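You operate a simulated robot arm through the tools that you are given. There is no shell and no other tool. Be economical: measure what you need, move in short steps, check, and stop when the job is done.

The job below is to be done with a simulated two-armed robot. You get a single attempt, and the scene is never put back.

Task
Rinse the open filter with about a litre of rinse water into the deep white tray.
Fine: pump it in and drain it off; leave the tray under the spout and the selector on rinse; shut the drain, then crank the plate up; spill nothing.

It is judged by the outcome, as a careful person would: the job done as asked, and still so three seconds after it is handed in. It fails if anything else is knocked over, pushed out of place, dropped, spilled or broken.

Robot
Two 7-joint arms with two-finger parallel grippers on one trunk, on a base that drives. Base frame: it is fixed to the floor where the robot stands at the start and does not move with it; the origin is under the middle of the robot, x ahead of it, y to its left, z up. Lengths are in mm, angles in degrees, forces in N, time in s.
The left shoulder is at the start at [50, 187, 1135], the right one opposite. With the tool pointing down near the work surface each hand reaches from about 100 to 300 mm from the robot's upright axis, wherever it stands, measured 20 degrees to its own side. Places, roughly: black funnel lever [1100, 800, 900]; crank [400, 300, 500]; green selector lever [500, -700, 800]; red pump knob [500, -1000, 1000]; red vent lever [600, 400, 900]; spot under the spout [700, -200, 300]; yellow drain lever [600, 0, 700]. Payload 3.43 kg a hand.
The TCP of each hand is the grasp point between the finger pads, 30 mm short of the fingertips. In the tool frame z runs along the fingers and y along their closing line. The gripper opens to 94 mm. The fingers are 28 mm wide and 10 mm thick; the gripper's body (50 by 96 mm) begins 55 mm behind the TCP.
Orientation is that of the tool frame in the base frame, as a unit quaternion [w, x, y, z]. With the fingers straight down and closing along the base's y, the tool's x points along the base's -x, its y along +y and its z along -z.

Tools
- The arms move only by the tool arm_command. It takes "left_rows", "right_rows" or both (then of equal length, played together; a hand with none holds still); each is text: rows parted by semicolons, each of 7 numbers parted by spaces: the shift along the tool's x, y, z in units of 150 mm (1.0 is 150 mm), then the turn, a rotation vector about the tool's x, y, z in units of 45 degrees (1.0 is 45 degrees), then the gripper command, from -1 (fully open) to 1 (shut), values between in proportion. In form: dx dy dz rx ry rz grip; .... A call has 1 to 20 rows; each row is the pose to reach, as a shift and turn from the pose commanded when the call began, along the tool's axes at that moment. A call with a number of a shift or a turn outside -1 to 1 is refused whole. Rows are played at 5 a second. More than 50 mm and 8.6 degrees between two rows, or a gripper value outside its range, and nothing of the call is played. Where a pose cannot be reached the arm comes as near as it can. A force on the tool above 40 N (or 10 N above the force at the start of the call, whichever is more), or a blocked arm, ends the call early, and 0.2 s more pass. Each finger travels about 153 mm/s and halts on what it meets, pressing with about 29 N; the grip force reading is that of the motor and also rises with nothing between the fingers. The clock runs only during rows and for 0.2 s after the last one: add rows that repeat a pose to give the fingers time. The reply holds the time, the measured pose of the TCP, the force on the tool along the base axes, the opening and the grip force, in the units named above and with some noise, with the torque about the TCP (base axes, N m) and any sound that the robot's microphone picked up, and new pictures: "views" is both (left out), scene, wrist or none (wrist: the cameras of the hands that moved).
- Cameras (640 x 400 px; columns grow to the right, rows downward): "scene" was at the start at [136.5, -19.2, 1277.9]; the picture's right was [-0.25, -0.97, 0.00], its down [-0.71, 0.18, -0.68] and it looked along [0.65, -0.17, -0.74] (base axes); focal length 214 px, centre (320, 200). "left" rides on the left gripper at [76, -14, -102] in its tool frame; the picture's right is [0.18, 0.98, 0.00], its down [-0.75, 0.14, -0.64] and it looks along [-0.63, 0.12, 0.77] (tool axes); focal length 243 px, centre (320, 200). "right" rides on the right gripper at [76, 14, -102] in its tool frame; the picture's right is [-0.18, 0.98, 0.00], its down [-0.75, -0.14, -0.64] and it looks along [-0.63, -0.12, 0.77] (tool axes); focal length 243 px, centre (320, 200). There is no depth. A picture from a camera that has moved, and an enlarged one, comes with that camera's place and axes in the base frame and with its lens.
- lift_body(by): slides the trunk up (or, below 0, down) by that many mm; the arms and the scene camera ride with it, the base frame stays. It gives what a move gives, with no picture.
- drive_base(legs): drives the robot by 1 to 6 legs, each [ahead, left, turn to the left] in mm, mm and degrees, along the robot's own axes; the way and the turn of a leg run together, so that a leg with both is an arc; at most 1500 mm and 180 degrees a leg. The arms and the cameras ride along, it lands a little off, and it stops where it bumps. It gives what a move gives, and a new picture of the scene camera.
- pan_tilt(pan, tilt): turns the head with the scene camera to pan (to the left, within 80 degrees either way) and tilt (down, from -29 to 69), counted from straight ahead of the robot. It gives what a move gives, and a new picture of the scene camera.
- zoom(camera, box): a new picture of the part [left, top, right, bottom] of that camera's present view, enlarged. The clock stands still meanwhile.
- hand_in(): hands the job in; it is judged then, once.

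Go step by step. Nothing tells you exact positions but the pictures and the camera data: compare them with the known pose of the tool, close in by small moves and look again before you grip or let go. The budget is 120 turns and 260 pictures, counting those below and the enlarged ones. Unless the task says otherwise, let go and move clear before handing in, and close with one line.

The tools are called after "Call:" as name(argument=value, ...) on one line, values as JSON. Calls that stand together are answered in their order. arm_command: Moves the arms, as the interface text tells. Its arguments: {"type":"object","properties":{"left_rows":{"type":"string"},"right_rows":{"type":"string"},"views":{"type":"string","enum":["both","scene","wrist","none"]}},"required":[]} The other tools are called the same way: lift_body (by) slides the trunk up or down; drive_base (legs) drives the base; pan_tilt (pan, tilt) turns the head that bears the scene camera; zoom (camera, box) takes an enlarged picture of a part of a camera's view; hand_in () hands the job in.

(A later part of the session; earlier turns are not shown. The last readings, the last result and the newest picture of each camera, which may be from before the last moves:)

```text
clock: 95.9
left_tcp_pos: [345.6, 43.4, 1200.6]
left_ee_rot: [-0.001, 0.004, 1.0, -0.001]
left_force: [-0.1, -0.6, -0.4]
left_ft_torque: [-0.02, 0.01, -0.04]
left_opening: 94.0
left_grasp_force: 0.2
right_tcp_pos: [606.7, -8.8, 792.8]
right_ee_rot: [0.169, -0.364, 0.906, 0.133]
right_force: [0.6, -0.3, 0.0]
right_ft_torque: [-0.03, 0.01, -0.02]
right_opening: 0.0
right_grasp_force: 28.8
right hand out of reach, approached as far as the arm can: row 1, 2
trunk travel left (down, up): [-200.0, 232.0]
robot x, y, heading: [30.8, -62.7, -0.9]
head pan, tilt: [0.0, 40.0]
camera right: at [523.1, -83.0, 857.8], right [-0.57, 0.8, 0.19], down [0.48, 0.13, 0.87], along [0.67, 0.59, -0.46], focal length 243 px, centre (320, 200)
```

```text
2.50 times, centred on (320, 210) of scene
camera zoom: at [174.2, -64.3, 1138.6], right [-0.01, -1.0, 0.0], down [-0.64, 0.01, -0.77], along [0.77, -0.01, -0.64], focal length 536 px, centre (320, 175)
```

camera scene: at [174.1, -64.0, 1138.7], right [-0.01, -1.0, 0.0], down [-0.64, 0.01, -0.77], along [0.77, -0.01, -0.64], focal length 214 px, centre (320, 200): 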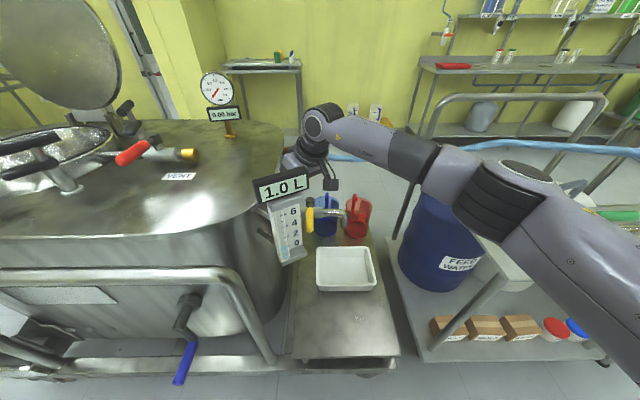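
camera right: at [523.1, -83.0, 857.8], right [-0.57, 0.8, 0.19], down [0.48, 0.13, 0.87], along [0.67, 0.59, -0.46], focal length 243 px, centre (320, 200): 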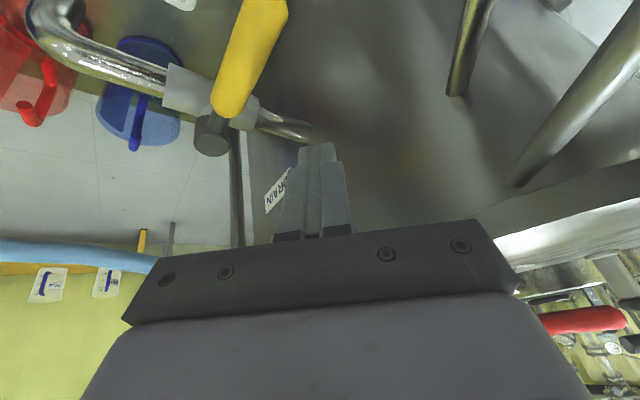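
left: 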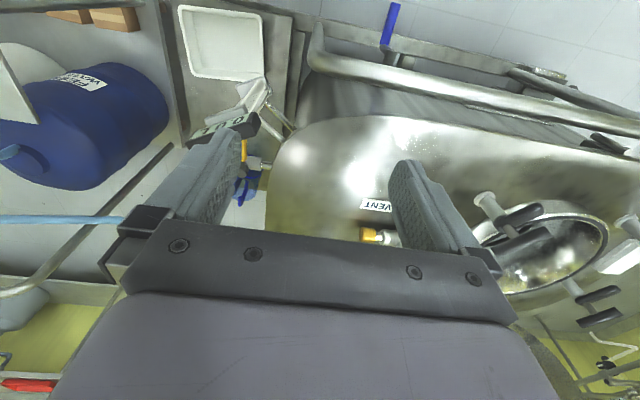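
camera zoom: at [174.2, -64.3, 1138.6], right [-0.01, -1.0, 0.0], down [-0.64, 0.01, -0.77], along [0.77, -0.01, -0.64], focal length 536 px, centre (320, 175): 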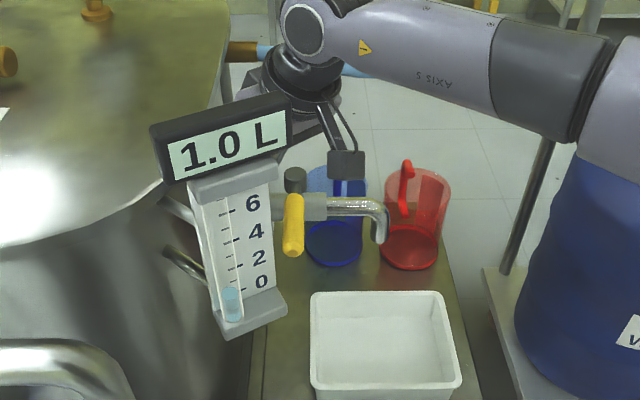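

The arm is at its lower reach limit, so I lower the trunk instead: 80 mm straight down.

Call:
lift_body(by=-80)

Call:
zoom(camera="right", box=[0, 0, 640, 400])

Call:
zoom(camera="scene", box=[240, 130, 400, 290])

```text
clock: 97.1
left_tcp_pos: [346.0, 43.7, 1120.7]
left_ee_rot: [-0.001, 0.003, 1.0, -0.001]
left_force: [0.1, -1.5, 0.3]
left_ft_torque: [0.01, -0.04, 0.03]
left_opening: 94.1
left_grasp_force: 0.0
right_tcp_pos: [605.7, -7.9, 713.4]
right_ee_rot: [0.169, -0.365, 0.906, 0.134]
right_force: [-0.3, -0.8, -0.4]
right_ft_torque: [-0.03, -0.01, 0.03]
right_opening: 0.2
right_grasp_force: 29.3
trunk travel left (down, up): [-120.0, 312.0]
robot x, y, heading: [29.3, -65.2, -0.4]
head pan, tilt: [0.0, 40.0]
```

```text
1.00 times, centred on (320, 200) of right (not enlarged: the box is as wide or as high as the picture)
camera zoom: at [522.9, -83.1, 778.1], right [-0.57, 0.8, 0.19], down [0.48, 0.13, 0.87], along [0.67, 0.59, -0.46], focal length 243 px, centre (320, 200)
```

zoom: 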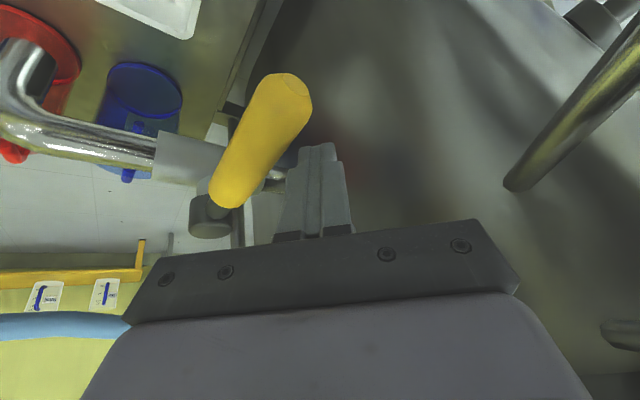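

```text
2.50 times, centred on (320, 210) of scene
camera zoom: at [174.0, -64.3, 1058.7], right [-0.01, -1.0, 0.0], down [-0.64, 0.01, -0.77], along [0.77, -0.01, -0.64], focal length 536 px, centre (320, 175)
```

zoom: 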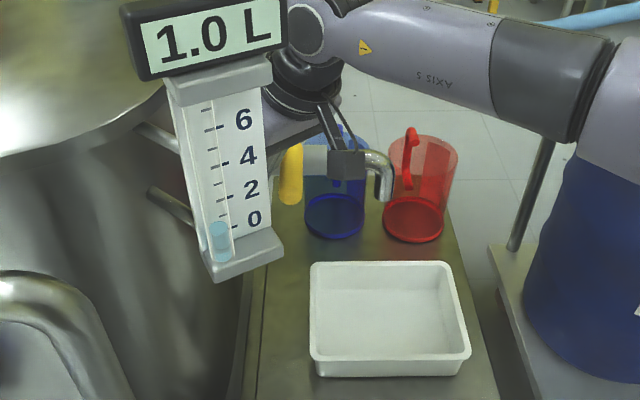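

The finger is beside the lever but the tips are barely at its height. I lower 14 mm more and push the lever toward the spout, first to about 40 degrees.

Call:
lift_body(by=-14)

Call:
arm_command(right_rows="0.033 -0.037 -0.02 0 0 0 1;0.1 -0.09 -0.058 0 0 0 1;0.175 -0.147 -0.097 0 0 0 1;0.225 -0.23 -0.13 0 0 0 1;0.277 -0.31 -0.163 0 0 0 1", views="both")

```text
clock: 97.7
left_tcp_pos: [345.7, 43.3, 1106.9]
left_ee_rot: [-0.001, 0.004, 1.0, -0.001]
left_force: [-0.9, -0.1, -0.1]
left_ft_torque: [-0.01, 0.01, -0.01]
left_opening: 94.0
left_grasp_force: 0.1
right_tcp_pos: [605.1, -9.5, 700.2]
right_ee_rot: [0.169, -0.365, 0.906, 0.134]
right_force: [0.3, 0.3, -0.1]
right_ft_torque: [0.01, -0.02, -0.02]
right_opening: 0.0
right_grasp_force: 29.2
trunk travel left (down, up): [-106.0, 326.0]
robot x, y, heading: [27.3, -63.3, -0.8]
head pan, tilt: [0.0, 40.0]
```

```text
clock: 98.9
left_tcp_pos: [346.2, 43.2, 1107.4]
left_ee_rot: [-0.001, 0.004, 1.0, 0.0]
left_force: [-0.5, -0.4, -0.4]
left_ft_torque: [0.01, 0.02, 0.01]
left_opening: 94.0
left_grasp_force: 0.0
right_tcp_pos: [602.9, -68.0, 699.7]
right_ee_rot: [0.168, -0.366, 0.906, 0.134]
right_force: [0.3, 0.0, -0.1]
right_ft_torque: [0.01, 0.02, 0.0]
right_opening: 0.0
right_grasp_force: 29.1
right hand out of reach, approached as far as the arm can: row 5
trunk travel left (down, up): [-106.0, 326.0]
robot x, y, heading: [30.4, -60.8, -0.8]
head pan, tilt: [0.0, 40.0]
camera scene: at [174.1, -64.3, 1044.7], right [-0.01, -1.0, 0.0], down [-0.64, 0.01, -0.77], along [0.77, -0.01, -0.64], focal length 214 px, centre (320, 200)
camera right: at [521.5, -142.3, 764.3], right [-0.57, 0.8, 0.19], down [0.48, 0.13, 0.87], along [0.67, 0.59, -0.46], focal length 243 px, centre (320, 200)
```

scene: 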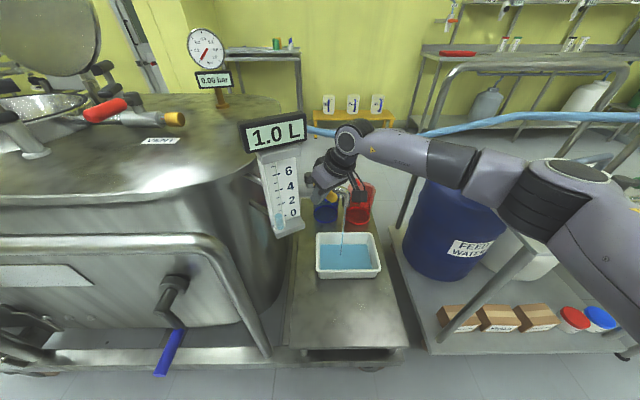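
right: 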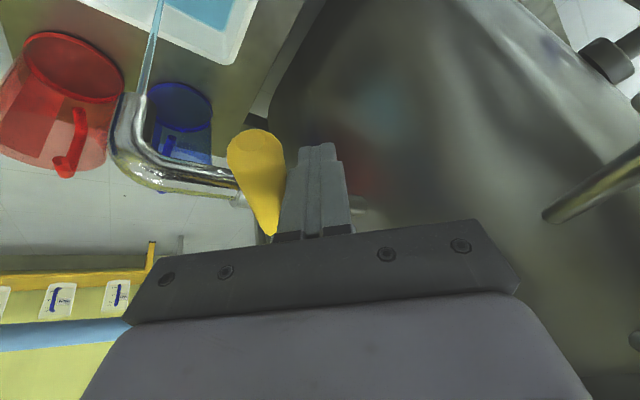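

Water runs from the spout into the tray. I hold still and watch the level and the tray.

Call:
arm_command(right_rows="0 0 0 0 0 0 1;0 0 0 0 0 0 1;0 0 0 0 0 0 1;0 0 0 0 0 0 1;0 0 0 0 0 0 1;0 0 0 0 0 0 1;0 0 0 0 0 0 1;0 0 0 0 0 0 1", views="scene")

Call:
zoom(camera="scene", box=[230, 100, 410, 300])

```text
clock: 100.7
left_tcp_pos: [345.2, 43.5, 1105.6]
left_ee_rot: [-0.001, 0.004, 1.0, -0.001]
left_force: [-0.7, 0.2, 0.2]
left_ft_torque: [-0.01, 0.03, 0.05]
left_opening: 93.9
left_grasp_force: 0.0
right_tcp_pos: [603.5, -67.0, 700.2]
right_ee_rot: [0.169, -0.366, 0.905, 0.134]
right_force: [-0.4, 0.3, 0.2]
right_ft_torque: [0.02, 0.02, 0.03]
right_opening: 0.0
right_grasp_force: 28.8
trunk travel left (down, up): [-106.0, 326.0]
robot x, y, heading: [32.1, -64.2, -0.6]
head pan, tilt: [0.0, 40.0]
camera scene: at [174.1, -64.3, 1044.7], right [-0.01, -1.0, 0.0], down [-0.64, 0.01, -0.77], along [0.77, -0.01, -0.64], focal length 214 px, centre (320, 200)
```

scene: 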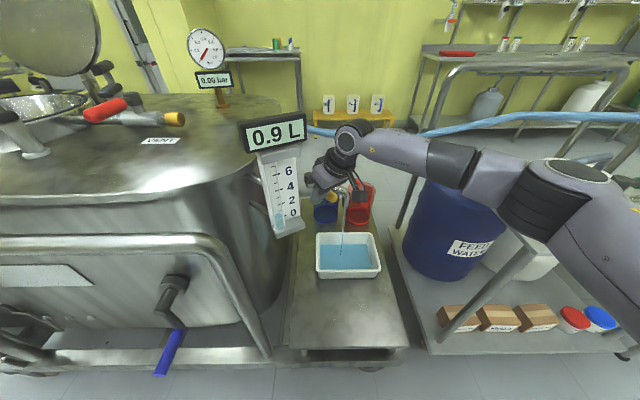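

```text
2.00 times, centred on (320, 200) of scene
camera zoom: at [174.1, -64.3, 1044.7], right [-0.01, -1.0, 0.0], down [-0.64, 0.01, -0.77], along [0.77, -0.01, -0.64], focal length 429 px, centre (320, 200)
```

zoom: 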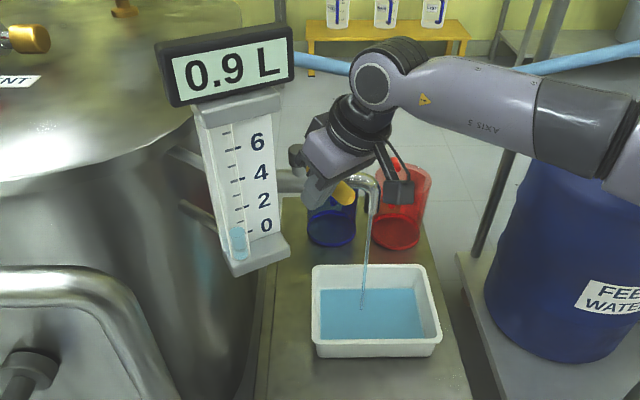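

It drains into the tray at about 0.04 L/s. I open it a bit more and wait.

Call:
arm_command(right_rows="0.03 -0.11 -0.03 0 0 0 1;0.06 -0.233 -0.057 0 0 0 1;0.06 -0.233 -0.057 0 0 0 1;0.06 -0.233 -0.057 0 0 0 1;0.06 -0.233 -0.057 0 0 0 1;0.06 -0.233 -0.057 0 0 0 1;0.06 -0.233 -0.057 0 0 0 1;0.06 -0.233 -0.057 0 0 0 1;0.06 -0.233 -0.057 0 0 0 1;0.06 -0.233 -0.057 0 0 0 1", views="both")

Call:
zoom(camera="scene", box=[230, 100, 410, 300])

```text
clock: 102.9
left_tcp_pos: [346.9, 43.6, 1107.3]
left_ee_rot: [-0.001, 0.004, 1.0, 0.0]
left_force: [0.1, 0.5, 0.2]
left_ft_torque: [0.03, -0.02, 0.01]
left_opening: 94.0
left_grasp_force: 0.2
right_tcp_pos: [603.2, -67.6, 699.5]
right_ee_rot: [0.169, -0.365, 0.906, 0.133]
right_force: [-0.3, -0.6, -0.1]
right_ft_torque: [0.0, 0.0, 0.02]
right_opening: 0.4
right_grasp_force: 28.9
right hand out of reach, approached as far as the arm can: row 1, 2, 3, 4, 5, 6, 7, 8, 9, 10
trunk travel left (down, up): [-106.0, 326.0]
robot x, y, heading: [27.5, -60.8, -0.8]
head pan, tilt: [0.0, 40.0]
camera scene: at [174.1, -64.3, 1044.7], right [-0.01, -1.0, 0.0], down [-0.64, 0.01, -0.77], along [0.77, -0.01, -0.64], focal length 214 px, centre (320, 200)
camera right: at [521.5, -141.9, 764.3], right [-0.57, 0.8, 0.19], down [0.48, 0.13, 0.87], along [0.67, 0.59, -0.46], focal length 243 px, centre (320, 200)
```

scene: 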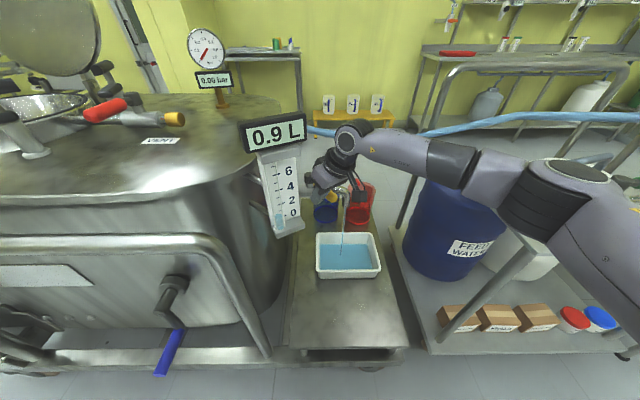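
right: 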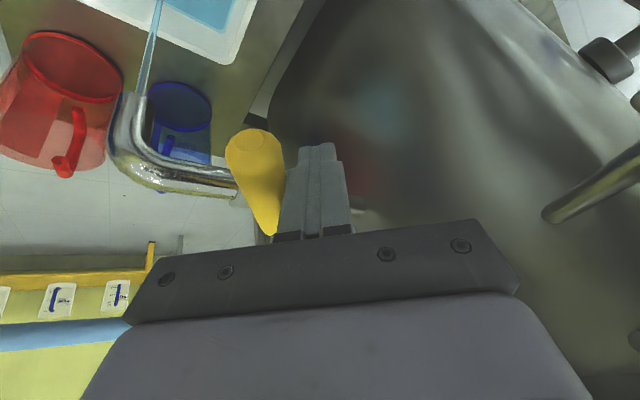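

```text
2.00 times, centred on (320, 200) of scene
camera zoom: at [174.1, -64.3, 1044.7], right [-0.01, -1.0, 0.0], down [-0.64, 0.01, -0.77], along [0.77, -0.01, -0.64], focal length 429 px, centre (320, 200)
```

zoom: 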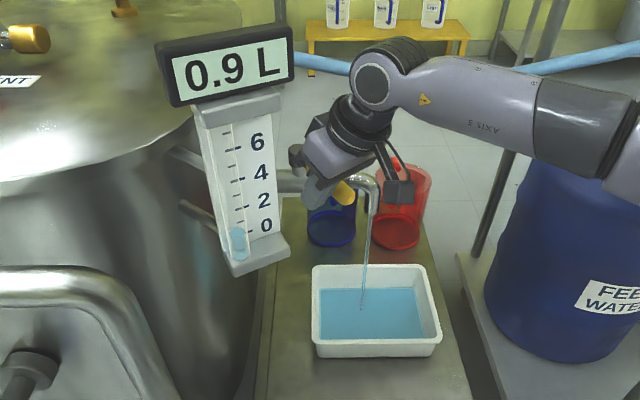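

The sideways arc was out of reach; I try pushing straight to the right instead.

Call:
arm_command(right_rows="0.06 -0.045 -0.034 0 0 0 1;0.126 -0.09 -0.068 0 0 0 1;0.126 -0.09 -0.068 0 0 0 1;0.126 -0.09 -0.068 0 0 0 1;0.126 -0.09 -0.068 0 0 0 1;0.126 -0.09 -0.068 0 0 0 1", views="both")

```text
clock: 104.3
left_tcp_pos: [346.5, 43.3, 1107.1]
left_ee_rot: [0.0, 0.003, 1.0, -0.002]
left_force: [-0.1, -0.1, -0.8]
left_ft_torque: [0.02, -0.01, 0.01]
left_opening: 94.2
left_grasp_force: 0.2
right_tcp_pos: [598.3, -91.5, 700.9]
right_ee_rot: [0.169, -0.365, 0.906, 0.133]
right_force: [-0.1, -0.7, 0.9]
right_ft_torque: [0.01, 0.0, 0.0]
right_opening: 0.3
right_grasp_force: 29.6
trunk travel left (down, up): [-106.0, 326.0]
robot x, y, heading: [27.6, -61.8, -0.7]
head pan, tilt: [0.0, 40.0]
camera scene: at [174.1, -64.3, 1044.7], right [-0.01, -1.0, 0.0], down [-0.64, 0.01, -0.77], along [0.77, -0.01, -0.64], focal length 214 px, centre (320, 200)
camera right: at [517.1, -167.3, 764.9], right [-0.57, 0.8, 0.19], down [0.48, 0.13, 0.87], along [0.67, 0.59, -0.46], focal length 243 px, centre (320, 200)
```

scene: 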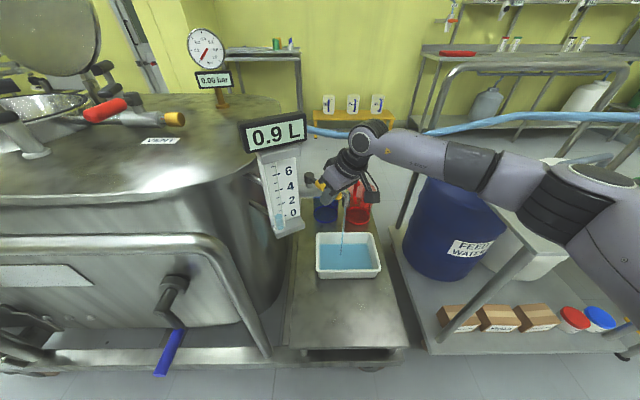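
right: 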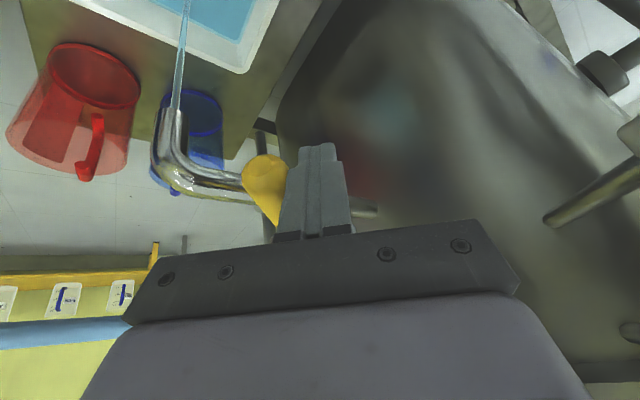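

The lever followed. I wait while it drains.

Call:
arm_command(right_rows="0 0 0 0 0 0 1;0 0 0 0 0 0 1;0 0 0 0 0 0 1;0 0 0 0 0 0 1;0 0 0 0 0 0 1;0 0 0 0 0 0 1;0 0 0 0 0 0 1;0 0 0 0 0 0 1;0 0 0 0 0 0 1;0 0 0 0 0 0 1;0 0 0 0 0 0 1;0 0 0 0 0 0 1;0 0 0 0 0 0 1;0 0 0 0 0 0 1;0 0 0 0 0 0 1;0 0 0 0 0 0 1;0 0 0 0 0 0 1;0 0 0 0 0 0 1;0 0 0 0 0 0 1;0 0 0 0 0 0 1", views="scene")

Call:
zoom(camera="scene", box=[230, 100, 410, 300])

```text
clock: 108.5
left_tcp_pos: [345.7, 42.4, 1106.4]
left_ee_rot: [0.0, 0.004, 1.0, -0.001]
left_force: [-0.5, 0.2, -0.4]
left_ft_torque: [-0.03, 0.01, -0.02]
left_opening: 93.9
left_grasp_force: 0.2
right_tcp_pos: [598.6, -92.1, 700.1]
right_ee_rot: [0.169, -0.365, 0.906, 0.133]
right_force: [0.1, 0.5, 0.6]
right_ft_torque: [0.0, 0.03, 0.02]
right_opening: 0.0
right_grasp_force: 28.6
trunk travel left (down, up): [-106.0, 326.0]
robot x, y, heading: [27.4, -62.1, -0.7]
head pan, tilt: [0.0, 40.0]
camera scene: at [174.1, -64.3, 1044.7], right [-0.01, -1.0, 0.0], down [-0.64, 0.01, -0.77], along [0.77, -0.01, -0.64], focal length 214 px, centre (320, 200)
```

scene: 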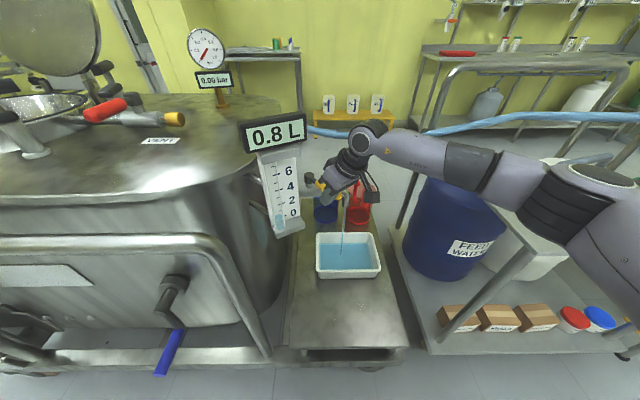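

```text
2.00 times, centred on (320, 200) of scene
camera zoom: at [174.1, -64.3, 1044.7], right [-0.01, -1.0, 0.0], down [-0.64, 0.01, -0.77], along [0.77, -0.01, -0.64], focal length 429 px, centre (320, 200)
```

zoom: 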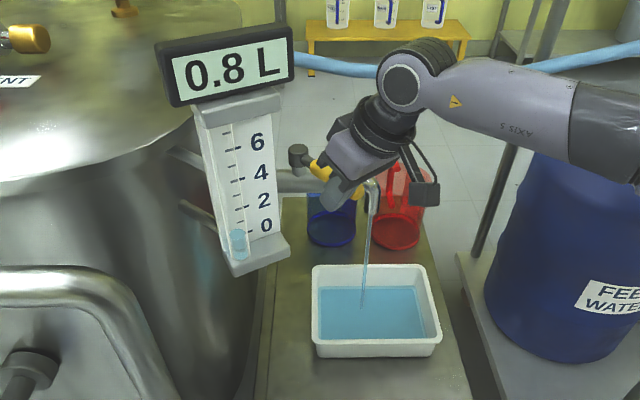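

It drains steadily at about 0.03 L/s; this lever position is easy to close again, so I just wait.

Call:
arm_command(right_rows="0 0 0 0 0 0 1;0 0 0 0 0 0 1;0 0 0 0 0 0 1;0 0 0 0 0 0 1;0 0 0 0 0 0 1;0 0 0 0 0 0 1;0 0 0 0 0 0 1;0 0 0 0 0 0 1;0 0 0 0 0 0 1;0 0 0 0 0 0 1;0 0 0 0 0 0 1;0 0 0 0 0 0 1;0 0 0 0 0 0 1;0 0 0 0 0 0 1;0 0 0 0 0 0 1;0 0 0 0 0 0 1;0 0 0 0 0 0 1;0 0 0 0 0 0 1;0 0 0 0 0 0 1;0 0 0 0 0 0 1", views="none")

Call:
arm_command(right_rows="0 0 0 0 0 0 1;0 0 0 0 0 0 1;0 0 0 0 0 0 1;0 0 0 0 0 0 1;0 0 0 0 0 0 1;0 0 0 0 0 0 1;0 0 0 0 0 0 1;0 0 0 0 0 0 1;0 0 0 0 0 0 1;0 0 0 0 0 0 1;0 0 0 0 0 0 1;0 0 0 0 0 0 1;0 0 0 0 0 0 1;0 0 0 0 0 0 1;0 0 0 0 0 0 1;0 0 0 0 0 0 1;0 0 0 0 0 0 1;0 0 0 0 0 0 1;0 0 0 0 0 0 1;0 0 0 0 0 0 1", views="none")

Call:
arm_command(right_rows="0 0 0 0 0 0 1;0 0 0 0 0 0 1;0 0 0 0 0 0 1;0 0 0 0 0 0 1;0 0 0 0 0 0 1;0 0 0 0 0 0 1;0 0 0 0 0 0 1;0 0 0 0 0 0 1;0 0 0 0 0 0 1;0 0 0 0 0 0 1;0 0 0 0 0 0 1;0 0 0 0 0 0 1;0 0 0 0 0 0 1;0 0 0 0 0 0 1;0 0 0 0 0 0 1;0 0 0 0 0 0 1;0 0 0 0 0 0 1;0 0 0 0 0 0 1;0 0 0 0 0 0 1;0 0 0 0 0 0 1", views="none")

Call:
zoom(camera="scene", box=[230, 100, 410, 300])

```text
clock: 112.7
left_tcp_pos: [345.7, 41.7, 1106.3]
left_ee_rot: [-0.001, 0.004, 1.0, -0.001]
left_force: [-0.4, -0.9, -0.4]
left_ft_torque: [-0.03, -0.03, 0.0]
left_opening: 94.1
left_grasp_force: 0.1
right_tcp_pos: [598.5, -91.8, 701.0]
right_ee_rot: [0.169, -0.364, 0.906, 0.133]
right_force: [0.2, 1.3, -0.3]
right_ft_torque: [0.01, -0.05, 0.0]
right_opening: 0.4
right_grasp_force: 28.6
trunk travel left (down, up): [-106.0, 326.0]
robot x, y, heading: [29.3, -61.9, -0.5]
head pan, tilt: [0.0, 40.0]
```

```text
clock: 116.9
left_tcp_pos: [345.9, 42.1, 1106.8]
left_ee_rot: [0.0, 0.003, 1.0, 0.0]
left_force: [-0.3, -0.5, -0.1]
left_ft_torque: [0.02, 0.01, -0.01]
left_opening: 93.9
left_grasp_force: 0.1
right_tcp_pos: [598.9, -91.9, 700.6]
right_ee_rot: [0.169, -0.364, 0.906, 0.132]
right_force: [-0.7, -0.1, 0.2]
right_ft_torque: [-0.01, -0.04, -0.02]
right_opening: 0.0
right_grasp_force: 29.4
trunk travel left (down, up): [-106.0, 326.0]
robot x, y, heading: [31.3, -61.9, -0.8]
head pan, tilt: [0.0, 40.0]
```

```text
clock: 121.1
left_tcp_pos: [346.7, 43.2, 1106.6]
left_ee_rot: [0.0, 0.004, 1.0, -0.001]
left_force: [0.5, 1.0, 0.3]
left_ft_torque: [0.03, -0.01, 0.0]
left_opening: 93.9
left_grasp_force: 0.0
right_tcp_pos: [599.9, -92.1, 701.5]
right_ee_rot: [0.169, -0.365, 0.906, 0.134]
right_force: [-0.4, -0.2, -0.5]
right_ft_torque: [0.01, 0.0, -0.01]
right_opening: 0.0
right_grasp_force: 28.9
trunk travel left (down, up): [-106.0, 326.0]
robot x, y, heading: [29.1, -63.2, -0.6]
head pan, tilt: [0.0, 40.0]
```

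```text
2.00 times, centred on (320, 200) of scene
camera zoom: at [174.1, -64.3, 1044.7], right [-0.01, -1.0, 0.0], down [-0.64, 0.01, -0.77], along [0.77, -0.01, -0.64], focal length 429 px, centre (320, 200)
```

zoom: 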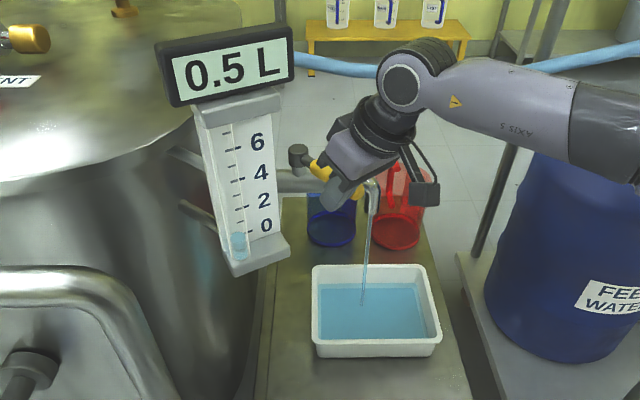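

0.5 L is left in the vessel and the tray has ample room. I keep waiting.

Call:
arm_command(right_rows="0 0 0 0 0 0 1;0 0 0 0 0 0 1;0 0 0 0 0 0 1;0 0 0 0 0 0 1;0 0 0 0 0 0 1;0 0 0 0 0 0 1;0 0 0 0 0 0 1;0 0 0 0 0 0 1;0 0 0 0 0 0 1;0 0 0 0 0 0 1;0 0 0 0 0 0 1;0 0 0 0 0 0 1;0 0 0 0 0 0 1;0 0 0 0 0 0 1;0 0 0 0 0 0 1;0 0 0 0 0 0 1;0 0 0 0 0 0 1;0 0 0 0 0 0 1;0 0 0 0 0 0 1;0 0 0 0 0 0 1", views="none")

Call:
arm_command(right_rows="0 0 0 0 0 0 1;0 0 0 0 0 0 1;0 0 0 0 0 0 1;0 0 0 0 0 0 1;0 0 0 0 0 0 1;0 0 0 0 0 0 1;0 0 0 0 0 0 1;0 0 0 0 0 0 1;0 0 0 0 0 0 1;0 0 0 0 0 0 1;0 0 0 0 0 0 1;0 0 0 0 0 0 1;0 0 0 0 0 0 1;0 0 0 0 0 0 1;0 0 0 0 0 0 1;0 0 0 0 0 0 1;0 0 0 0 0 0 1;0 0 0 0 0 0 1;0 0 0 0 0 0 1;0 0 0 0 0 0 1", views="none")

Call:
arm_command(right_rows="0 0 0 0 0 0 1;0 0 0 0 0 0 1;0 0 0 0 0 0 1;0 0 0 0 0 0 1;0 0 0 0 0 0 1;0 0 0 0 0 0 1;0 0 0 0 0 0 1;0 0 0 0 0 0 1;0 0 0 0 0 0 1;0 0 0 0 0 0 1;0 0 0 0 0 0 1;0 0 0 0 0 0 1;0 0 0 0 0 0 1;0 0 0 0 0 0 1;0 0 0 0 0 0 1;0 0 0 0 0 0 1;0 0 0 0 0 0 1;0 0 0 0 0 0 1;0 0 0 0 0 0 1;0 0 0 0 0 0 1", views="none")

Call:
arm_command(right_rows="0 0 0 0 0 0 1;0 0 0 0 0 0 1;0 0 0 0 0 0 1;0 0 0 0 0 0 1;0 0 0 0 0 0 1;0 0 0 0 0 0 1;0 0 0 0 0 0 1;0 0 0 0 0 0 1;0 0 0 0 0 0 1;0 0 0 0 0 0 1;0 0 0 0 0 0 1;0 0 0 0 0 0 1;0 0 0 0 0 0 1;0 0 0 0 0 0 1;0 0 0 0 0 0 1;0 0 0 0 0 0 1;0 0 0 0 0 0 1;0 0 0 0 0 0 1;0 0 0 0 0 0 1;0 0 0 0 0 0 1", views="none")

Call:
zoom(camera="scene", box=[230, 100, 410, 300])

```text
clock: 125.3
left_tcp_pos: [345.4, 42.7, 1106.9]
left_ee_rot: [-0.001, 0.004, 1.0, -0.001]
left_force: [-0.1, -0.5, 0.1]
left_ft_torque: [0.04, -0.04, 0.0]
left_opening: 93.8
left_grasp_force: 0.0
right_tcp_pos: [599.4, -92.5, 701.0]
right_ee_rot: [0.168, -0.365, 0.906, 0.133]
right_force: [-0.6, 0.1, -0.3]
right_ft_torque: [-0.01, 0.02, 0.0]
right_opening: 0.3
right_grasp_force: 28.9
trunk travel left (down, up): [-106.0, 326.0]
robot x, y, heading: [32.1, -65.8, -0.7]
head pan, tilt: [0.0, 40.0]
```

```text
clock: 129.5
left_tcp_pos: [347.0, 42.1, 1106.0]
left_ee_rot: [-0.002, 0.003, 1.0, -0.002]
left_force: [0.3, 0.2, 0.4]
left_ft_torque: [-0.01, 0.0, -0.04]
left_opening: 93.8
left_grasp_force: 0.1
right_tcp_pos: [599.7, -93.2, 700.2]
right_ee_rot: [0.169, -0.365, 0.906, 0.133]
right_force: [-0.1, -0.6, -0.6]
right_ft_torque: [0.01, -0.02, -0.02]
right_opening: 0.2
right_grasp_force: 28.9
trunk travel left (down, up): [-106.0, 326.0]
robot x, y, heading: [28.9, -60.7, -0.6]
head pan, tilt: [0.0, 40.0]
```

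```text
clock: 133.7
left_tcp_pos: [346.1, 43.2, 1105.8]
left_ee_rot: [-0.001, 0.003, 1.0, 0.0]
left_force: [0.2, -0.5, -0.2]
left_ft_torque: [0.03, 0.0, -0.01]
left_opening: 93.9
left_grasp_force: 0.0
right_tcp_pos: [597.8, -93.2, 700.7]
right_ee_rot: [0.168, -0.366, 0.905, 0.134]
right_force: [0.4, 0.2, -0.7]
right_ft_torque: [-0.02, -0.01, 0.0]
right_opening: 0.0
right_grasp_force: 28.8
trunk travel left (down, up): [-106.0, 326.0]
robot x, y, heading: [29.5, -63.5, -0.6]
head pan, tilt: [0.0, 40.0]
```

```text
clock: 137.9
left_tcp_pos: [345.1, 42.5, 1106.9]
left_ee_rot: [-0.001, 0.004, 1.0, -0.001]
left_force: [0.4, 0.8, -0.8]
left_ft_torque: [-0.02, 0.01, 0.04]
left_opening: 93.7
left_grasp_force: 0.1
right_tcp_pos: [599.3, -93.3, 700.2]
right_ee_rot: [0.168, -0.365, 0.906, 0.133]
right_force: [0.0, -0.7, -0.2]
right_ft_torque: [-0.03, 0.02, 0.03]
right_opening: 0.0
right_grasp_force: 28.9
trunk travel left (down, up): [-106.0, 326.0]
robot x, y, heading: [29.6, -64.1, -0.7]
head pan, tilt: [0.0, 40.0]
```

```text
2.00 times, centred on (320, 200) of scene
camera zoom: at [174.1, -64.3, 1044.7], right [-0.01, -1.0, 0.0], down [-0.64, 0.01, -0.77], along [0.77, -0.01, -0.64], focal length 429 px, centre (320, 200)
```

zoom: 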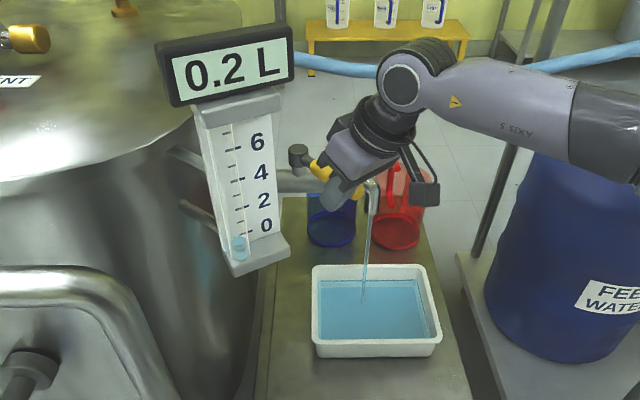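

0.2 L remains. I wait the rest out.

Call:
arm_command(right_rows="0 0 0 0 0 0 1;0 0 0 0 0 0 1;0 0 0 0 0 0 1;0 0 0 0 0 0 1;0 0 0 0 0 0 1;0 0 0 0 0 0 1;0 0 0 0 0 0 1;0 0 0 0 0 0 1;0 0 0 0 0 0 1;0 0 0 0 0 0 1;0 0 0 0 0 0 1;0 0 0 0 0 0 1;0 0 0 0 0 0 1;0 0 0 0 0 0 1;0 0 0 0 0 0 1;0 0 0 0 0 0 1;0 0 0 0 0 0 1;0 0 0 0 0 0 1;0 0 0 0 0 0 1;0 0 0 0 0 0 1", views="none")

Call:
arm_command(right_rows="0 0 0 0 0 0 1;0 0 0 0 0 0 1;0 0 0 0 0 0 1;0 0 0 0 0 0 1;0 0 0 0 0 0 1;0 0 0 0 0 0 1;0 0 0 0 0 0 1;0 0 0 0 0 0 1;0 0 0 0 0 0 1;0 0 0 0 0 0 1;0 0 0 0 0 0 1;0 0 0 0 0 0 1;0 0 0 0 0 0 1;0 0 0 0 0 0 1;0 0 0 0 0 0 1;0 0 0 0 0 0 1;0 0 0 0 0 0 1;0 0 0 0 0 0 1;0 0 0 0 0 0 1;0 0 0 0 0 0 1", views="none")

Call:
arm_command(right_rows="0 0 0 0 0 0 1;0 0 0 0 0 0 1;0 0 0 0 0 0 1;0 0 0 0 0 0 1;0 0 0 0 0 0 1;0 0 0 0 0 0 1;0 0 0 0 0 0 1;0 0 0 0 0 0 1;0 0 0 0 0 0 1;0 0 0 0 0 0 1;0 0 0 0 0 0 1;0 0 0 0 0 0 1;0 0 0 0 0 0 1;0 0 0 0 0 0 1;0 0 0 0 0 0 1;0 0 0 0 0 0 1;0 0 0 0 0 0 1;0 0 0 0 0 0 1;0 0 0 0 0 0 1;0 0 0 0 0 0 1", views="none")

Call:
arm_command(right_rows="0 0 0 0 0 0 1;0 0 0 0 0 0 1;0 0 0 0 0 0 1;0 0 0 0 0 0 1;0 0 0 0 0 0 1;0 0 0 0 0 0 1;0 0 0 0 0 0 1;0 0 0 0 0 0 1;0 0 0 0 0 0 1;0 0 0 0 0 0 1;0 0 0 0 0 0 1;0 0 0 0 0 0 1;0 0 0 0 0 0 1;0 0 0 0 0 0 1;0 0 0 0 0 0 1;0 0 0 0 0 0 1;0 0 0 0 0 0 1;0 0 0 0 0 0 1;0 0 0 0 0 0 1;0 0 0 0 0 0 1", views="wrist")

Call:
zoom(camera="scene", box=[230, 100, 410, 300])

```text
clock: 142.1
left_tcp_pos: [345.3, 42.1, 1107.1]
left_ee_rot: [0.0, 0.004, 1.0, 0.0]
left_force: [0.5, 0.4, -0.5]
left_ft_torque: [0.03, -0.02, -0.02]
left_opening: 94.2
left_grasp_force: 0.0
right_tcp_pos: [598.8, -92.1, 701.2]
right_ee_rot: [0.169, -0.365, 0.905, 0.134]
right_force: [-0.5, 0.0, -0.5]
right_ft_torque: [-0.01, 0.0, 0.01]
right_opening: 0.0
right_grasp_force: 29.3
trunk travel left (down, up): [-106.0, 326.0]
robot x, y, heading: [30.6, -63.2, -0.8]
head pan, tilt: [0.0, 40.0]
```

```text
clock: 146.3
left_tcp_pos: [345.9, 43.3, 1106.7]
left_ee_rot: [-0.001, 0.004, 1.0, 0.0]
left_force: [-0.5, -0.3, 0.5]
left_ft_torque: [-0.01, 0.01, 0.0]
left_opening: 94.1
left_grasp_force: 0.1
right_tcp_pos: [599.1, -92.6, 699.5]
right_ee_rot: [0.169, -0.365, 0.906, 0.133]
right_force: [0.1, -0.7, -0.6]
right_ft_torque: [-0.01, 0.0, 0.01]
right_opening: 0.0
right_grasp_force: 28.8
trunk travel left (down, up): [-106.0, 326.0]
robot x, y, heading: [29.3, -62.4, -0.4]
head pan, tilt: [0.0, 40.0]
```

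```text
clock: 150.5
left_tcp_pos: [344.8, 42.7, 1106.5]
left_ee_rot: [-0.001, 0.004, 1.0, 0.0]
left_force: [-0.3, -0.8, 0.1]
left_ft_torque: [-0.01, -0.02, 0.03]
left_opening: 94.1
left_grasp_force: 0.0
right_tcp_pos: [600.1, -92.9, 699.9]
right_ee_rot: [0.17, -0.365, 0.906, 0.133]
right_force: [0.1, 0.1, -0.1]
right_ft_torque: [0.01, 0.03, 0.0]
right_opening: 0.1
right_grasp_force: 29.3
trunk travel left (down, up): [-106.0, 326.0]
robot x, y, heading: [31.3, -61.6, -0.5]
head pan, tilt: [0.0, 40.0]
```

```text
clock: 154.7
left_tcp_pos: [346.0, 43.0, 1107.4]
left_ee_rot: [0.0, 0.004, 1.0, -0.001]
left_force: [0.6, 0.2, 0.9]
left_ft_torque: [-0.01, -0.01, 0.04]
left_opening: 94.1
left_grasp_force: 0.0
right_tcp_pos: [600.5, -92.0, 701.0]
right_ee_rot: [0.169, -0.365, 0.906, 0.134]
right_force: [0.1, -0.1, 0.2]
right_ft_torque: [0.02, -0.03, -0.03]
right_opening: 0.1
right_grasp_force: 28.8
trunk travel left (down, up): [-106.0, 326.0]
robot x, y, heading: [30.3, -65.1, -0.7]
head pan, tilt: [0.0, 40.0]
camera right: at [517.1, -167.2, 764.9], right [-0.57, 0.8, 0.19], down [0.48, 0.13, 0.87], along [0.67, 0.59, -0.46], focal length 243 px, centre (320, 200)
```

right: 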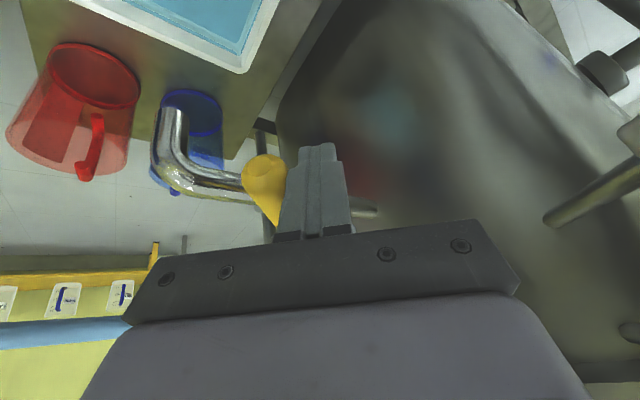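

```text
2.00 times, centred on (320, 200) of scene
camera zoom: at [174.1, -64.3, 1044.7], right [-0.01, -1.0, 0.0], down [-0.64, 0.01, -0.77], along [0.77, -0.01, -0.64], focal length 429 px, centre (320, 200)
```

zoom: 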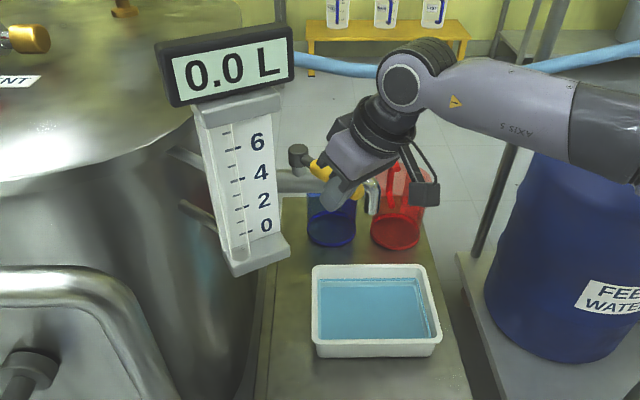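

The vessel reads 0.0 L and the flow has stopped. Next I close the drain: I raise the hand, then re-orient it to come down on the spout side of the lever.

Call:
lift_body(by=150)

Call:
arm_command(right_rows="0.04 -0.04 -0.02 0.09 -0.012 0.144 1;0.08 -0.085 -0.045 0.18 -0.025 0.288 1;0.115 -0.127 -0.067 0.27 -0.038 0.432 1;0.15 -0.17 -0.09 0.365 -0.05 0.576 1;0.19 -0.21 -0.11 0.456 -0.063 0.72 1;0.227 -0.254 -0.134 0.547 -0.076 0.864 1", views="both")

```text
clock: 156.4
left_tcp_pos: [346.0, 42.6, 1255.5]
left_ee_rot: [-0.002, 0.003, 1.0, 0.0]
left_force: [0.9, 0.5, -0.8]
left_ft_torque: [0.0, -0.02, 0.02]
left_opening: 93.6
left_grasp_force: 0.1
right_tcp_pos: [599.8, -92.2, 850.3]
right_ee_rot: [0.168, -0.365, 0.906, 0.133]
right_force: [0.3, 0.4, 0.2]
right_ft_torque: [0.02, 0.01, 0.02]
right_opening: 0.0
right_grasp_force: 29.1
trunk travel left (down, up): [-256.0, 176.0]
robot x, y, heading: [28.3, -62.2, -0.8]
head pan, tilt: [0.0, 40.0]
```

```text
clock: 157.8
left_tcp_pos: [345.4, 43.1, 1256.2]
left_ee_rot: [-0.002, 0.003, 1.0, 0.0]
left_force: [-0.7, 0.0, 0.7]
left_ft_torque: [0.03, 0.02, -0.03]
left_opening: 94.4
left_grasp_force: 0.0
right_tcp_pos: [598.9, -147.3, 849.9]
right_ee_rot: [0.215, 0.003, 0.977, -0.001]
right_force: [0.4, 0.4, 0.3]
right_ft_torque: [0.0, -0.02, -0.03]
right_opening: 0.1
right_grasp_force: 30.0
trunk travel left (down, up): [-256.0, 176.0]
robot x, y, heading: [28.2, -62.9, -0.5]
head pan, tilt: [0.0, 40.0]
camera scene: at [174.1, -64.3, 1194.7], right [-0.01, -1.0, 0.0], down [-0.64, 0.01, -0.77], along [0.77, -0.01, -0.64], focal length 214 px, centre (320, 200)
camera right: at [488.4, -132.1, 911.6], right [0.17, 0.98, 0.08], down [0.41, -0.14, 0.9], along [0.89, -0.12, -0.43], focal length 243 px, centre (320, 200)
```

scene: 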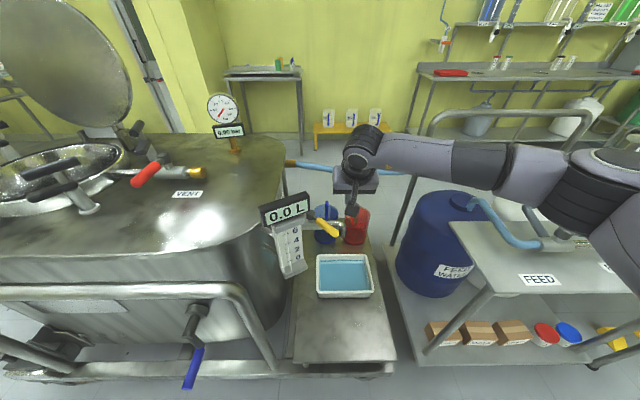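
right: 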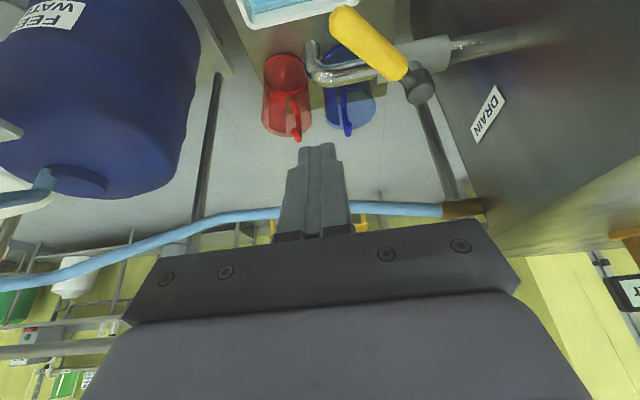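

The lever lies at about 45 degrees, tip at (612,-119). I move ahead 29 mm and lower beside it on the spout side.

Call:
arm_command(right_rows="-0.09 0 0.04 0 0 0 1;-0.175 0 0.082 0 0 0 1", views="none")

Call:
lift_body(by=-120)

Call:
zoom(camera="right", box=[0, 0, 640, 400])

Call:
zoom(camera="scene", box=[230, 100, 410, 300])

```text
clock: 158.4
left_tcp_pos: [346.1, 42.4, 1256.3]
left_ee_rot: [-0.001, 0.004, 1.0, -0.001]
left_force: [-0.3, -0.8, -0.3]
left_ft_torque: [0.0, 0.0, 0.0]
left_opening: 94.1
left_grasp_force: 0.1
right_tcp_pos: [628.6, -146.0, 849.4]
right_ee_rot: [0.214, 0.002, 0.977, -0.001]
right_force: [-0.1, 0.1, 0.3]
right_ft_torque: [-0.02, 0.01, 0.01]
right_opening: 0.0
right_grasp_force: 29.1
trunk travel left (down, up): [-256.0, 176.0]
robot x, y, heading: [27.1, -63.9, -0.8]
head pan, tilt: [0.0, 40.0]
```

```text
clock: 159.9
left_tcp_pos: [346.3, 42.4, 1137.4]
left_ee_rot: [-0.002, 0.003, 1.0, -0.001]
left_force: [-0.7, 0.0, -0.4]
left_ft_torque: [-0.01, -0.02, 0.03]
left_opening: 94.0
left_grasp_force: 0.0
right_tcp_pos: [628.8, -144.7, 729.7]
right_ee_rot: [0.214, 0.003, 0.977, 0.0]
right_force: [-0.8, 0.1, 0.7]
right_ft_torque: [-0.02, 0.02, 0.0]
right_opening: 0.1
right_grasp_force: 29.2
trunk travel left (down, up): [-136.0, 296.0]
robot x, y, heading: [28.5, -61.9, -0.5]
head pan, tilt: [0.0, 40.0]
```

```text
1.00 times, centred on (320, 200) of right (not enlarged: the box is as wide or as high as the picture)
camera zoom: at [517.4, -132.3, 791.5], right [0.17, 0.98, 0.08], down [0.42, -0.14, 0.9], along [0.89, -0.12, -0.43], focal length 243 px, centre (320, 200)
```

zoom: 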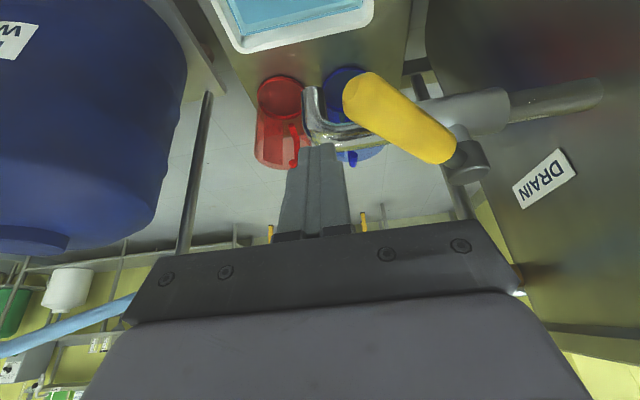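

```text
2.00 times, centred on (320, 200) of scene
camera zoom: at [174.0, -64.3, 1074.7], right [-0.01, -1.0, 0.0], down [-0.64, 0.01, -0.77], along [0.77, -0.01, -0.64], focal length 429 px, centre (320, 200)
```

zoom: 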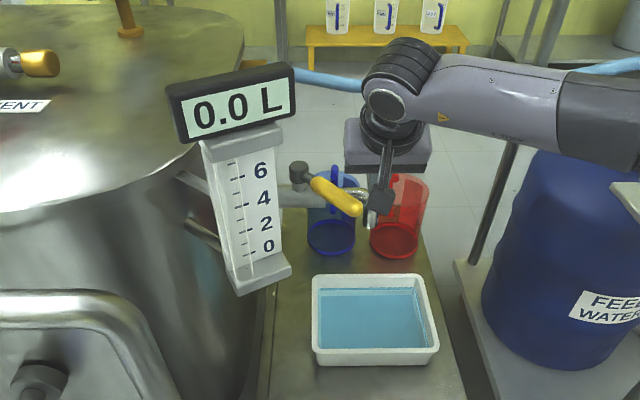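

The finger is on the spout side of the lever. I lower 30 mm and push the lever back toward closed.

Call:
lift_body(by=-30)

Call:
arm_command(right_rows="-0.024 0.08 0.011 0 0 0 1;-0.024 0.153 0.011 0 0 0 1;0.036 0.2 -0.017 0 0 0 1;0.097 0.247 -0.045 0 0 0 1;0.14 0.31 -0.065 0 0 0 1;0.187 0.377 -0.087 0 0 0 1;0.215 0.45 -0.1 0 0 0 1", views="both")

```text
clock: 160.7
left_tcp_pos: [346.7, 42.3, 1107.3]
left_ee_rot: [-0.001, 0.004, 1.0, 0.0]
left_force: [-0.1, 0.2, 0.2]
left_ft_torque: [-0.01, 0.03, -0.02]
left_opening: 94.0
left_grasp_force: 0.1
right_tcp_pos: [628.6, -146.5, 699.8]
right_ee_rot: [0.214, 0.002, 0.977, 0.0]
right_force: [-0.1, -0.1, -0.3]
right_ft_torque: [0.0, 0.01, -0.02]
right_opening: 0.2
right_grasp_force: 28.7
trunk travel left (down, up): [-106.0, 326.0]
robot x, y, heading: [29.5, -58.5, -0.7]
head pan, tilt: [0.0, 40.0]
```

```text
clock: 162.3
left_tcp_pos: [345.2, 43.3, 1106.6]
left_ee_rot: [-0.001, 0.004, 1.0, -0.001]
left_force: [0.3, 0.3, -0.6]
left_ft_torque: [0.02, 0.01, -0.01]
left_opening: 94.2
left_grasp_force: 0.2
right_tcp_pos: [592.6, -78.9, 699.3]
right_ee_rot: [0.214, 0.002, 0.977, 0.0]
right_force: [0.2, 0.5, -0.5]
right_ft_torque: [0.02, 0.01, 0.01]
right_opening: 0.0
right_grasp_force: 29.0
trunk travel left (down, up): [-106.0, 326.0]
robot x, y, heading: [29.0, -61.4, -0.9]
head pan, tilt: [0.0, 40.0]
camera scene: at [174.1, -64.3, 1044.7], right [-0.01, -1.0, 0.0], down [-0.64, 0.01, -0.77], along [0.77, -0.01, -0.64], focal length 214 px, centre (320, 200)
camera right: at [482.3, -63.8, 760.6], right [0.17, 0.98, 0.08], down [0.42, -0.14, 0.9], along [0.89, -0.12, -0.43], focal length 243 px, centre (320, 200)
```

scene: 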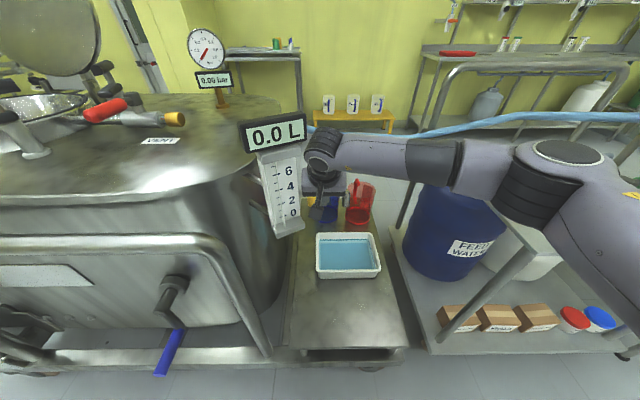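
right: 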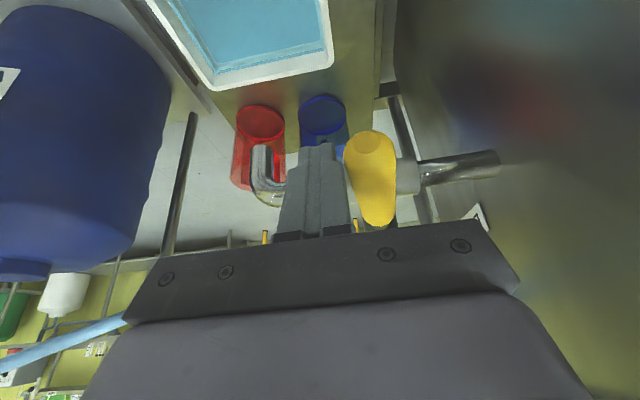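

The lever is nearly closed (about 9 degrees left), but my wrist is coming close to the display. I shift the contact nearer the stem and reduce the tilt before the last push.

Call:
arm_command(right_rows="0 -0.06 0 0 0 0 1;-0.1 -0.06 0.045 0 0.04 0 1;-0.195 -0.06 0.09 0 0.11 0 1;-0.195 -0.03 0.09 0 0.11 0 1;-0.195 0.02 0.09 0 0.11 0 1", views="both")

Call:
zoom(camera="scene", box=[230, 100, 410, 300])

```text
clock: 163.5
left_tcp_pos: [345.0, 43.0, 1106.1]
left_ee_rot: [-0.001, 0.003, 1.0, -0.002]
left_force: [0.2, 0.6, -0.1]
left_ft_torque: [0.04, -0.07, 0.0]
left_opening: 93.9
left_grasp_force: 0.1
right_tcp_pos: [624.2, -75.6, 697.9]
right_ee_rot: [0.172, 0.002, 0.985, 0.0]
right_force: [0.1, 0.1, 0.1]
right_ft_torque: [-0.02, -0.01, 0.0]
right_opening: 0.1
right_grasp_force: 28.9
trunk travel left (down, up): [-106.0, 326.0]
robot x, y, heading: [31.4, -59.3, -0.8]
head pan, tilt: [0.0, 40.0]
camera scene: at [174.1, -64.3, 1044.7], right [-0.01, -1.0, 0.0], down [-0.64, 0.01, -0.77], along [0.77, -0.01, -0.64], focal length 214 px, centre (320, 200)
camera right: at [520.0, -61.0, 770.1], right [0.18, 0.98, 0.06], down [0.49, -0.14, 0.86], along [0.85, -0.12, -0.51], focal length 243 px, centre (320, 200)
```

scene: 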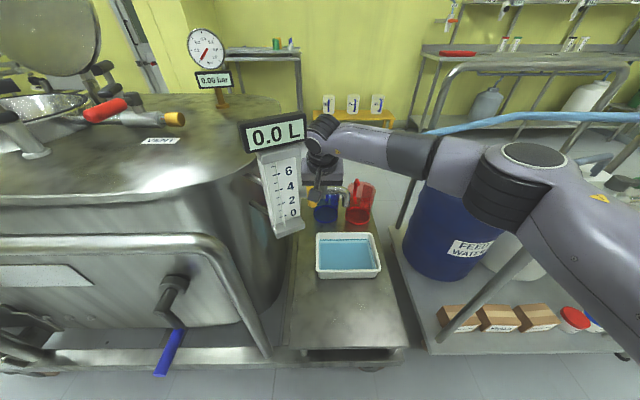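
right: 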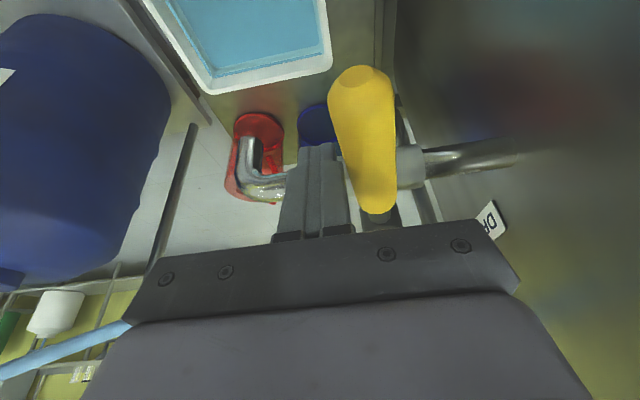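

```text
2.00 times, centred on (320, 200) of scene
camera zoom: at [174.1, -64.3, 1044.7], right [-0.01, -1.0, 0.0], down [-0.64, 0.01, -0.77], along [0.77, -0.01, -0.64], focal length 429 px, centre (320, 200)
```

zoom: 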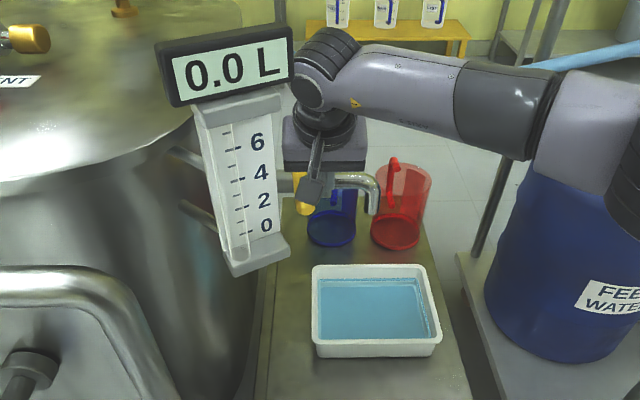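

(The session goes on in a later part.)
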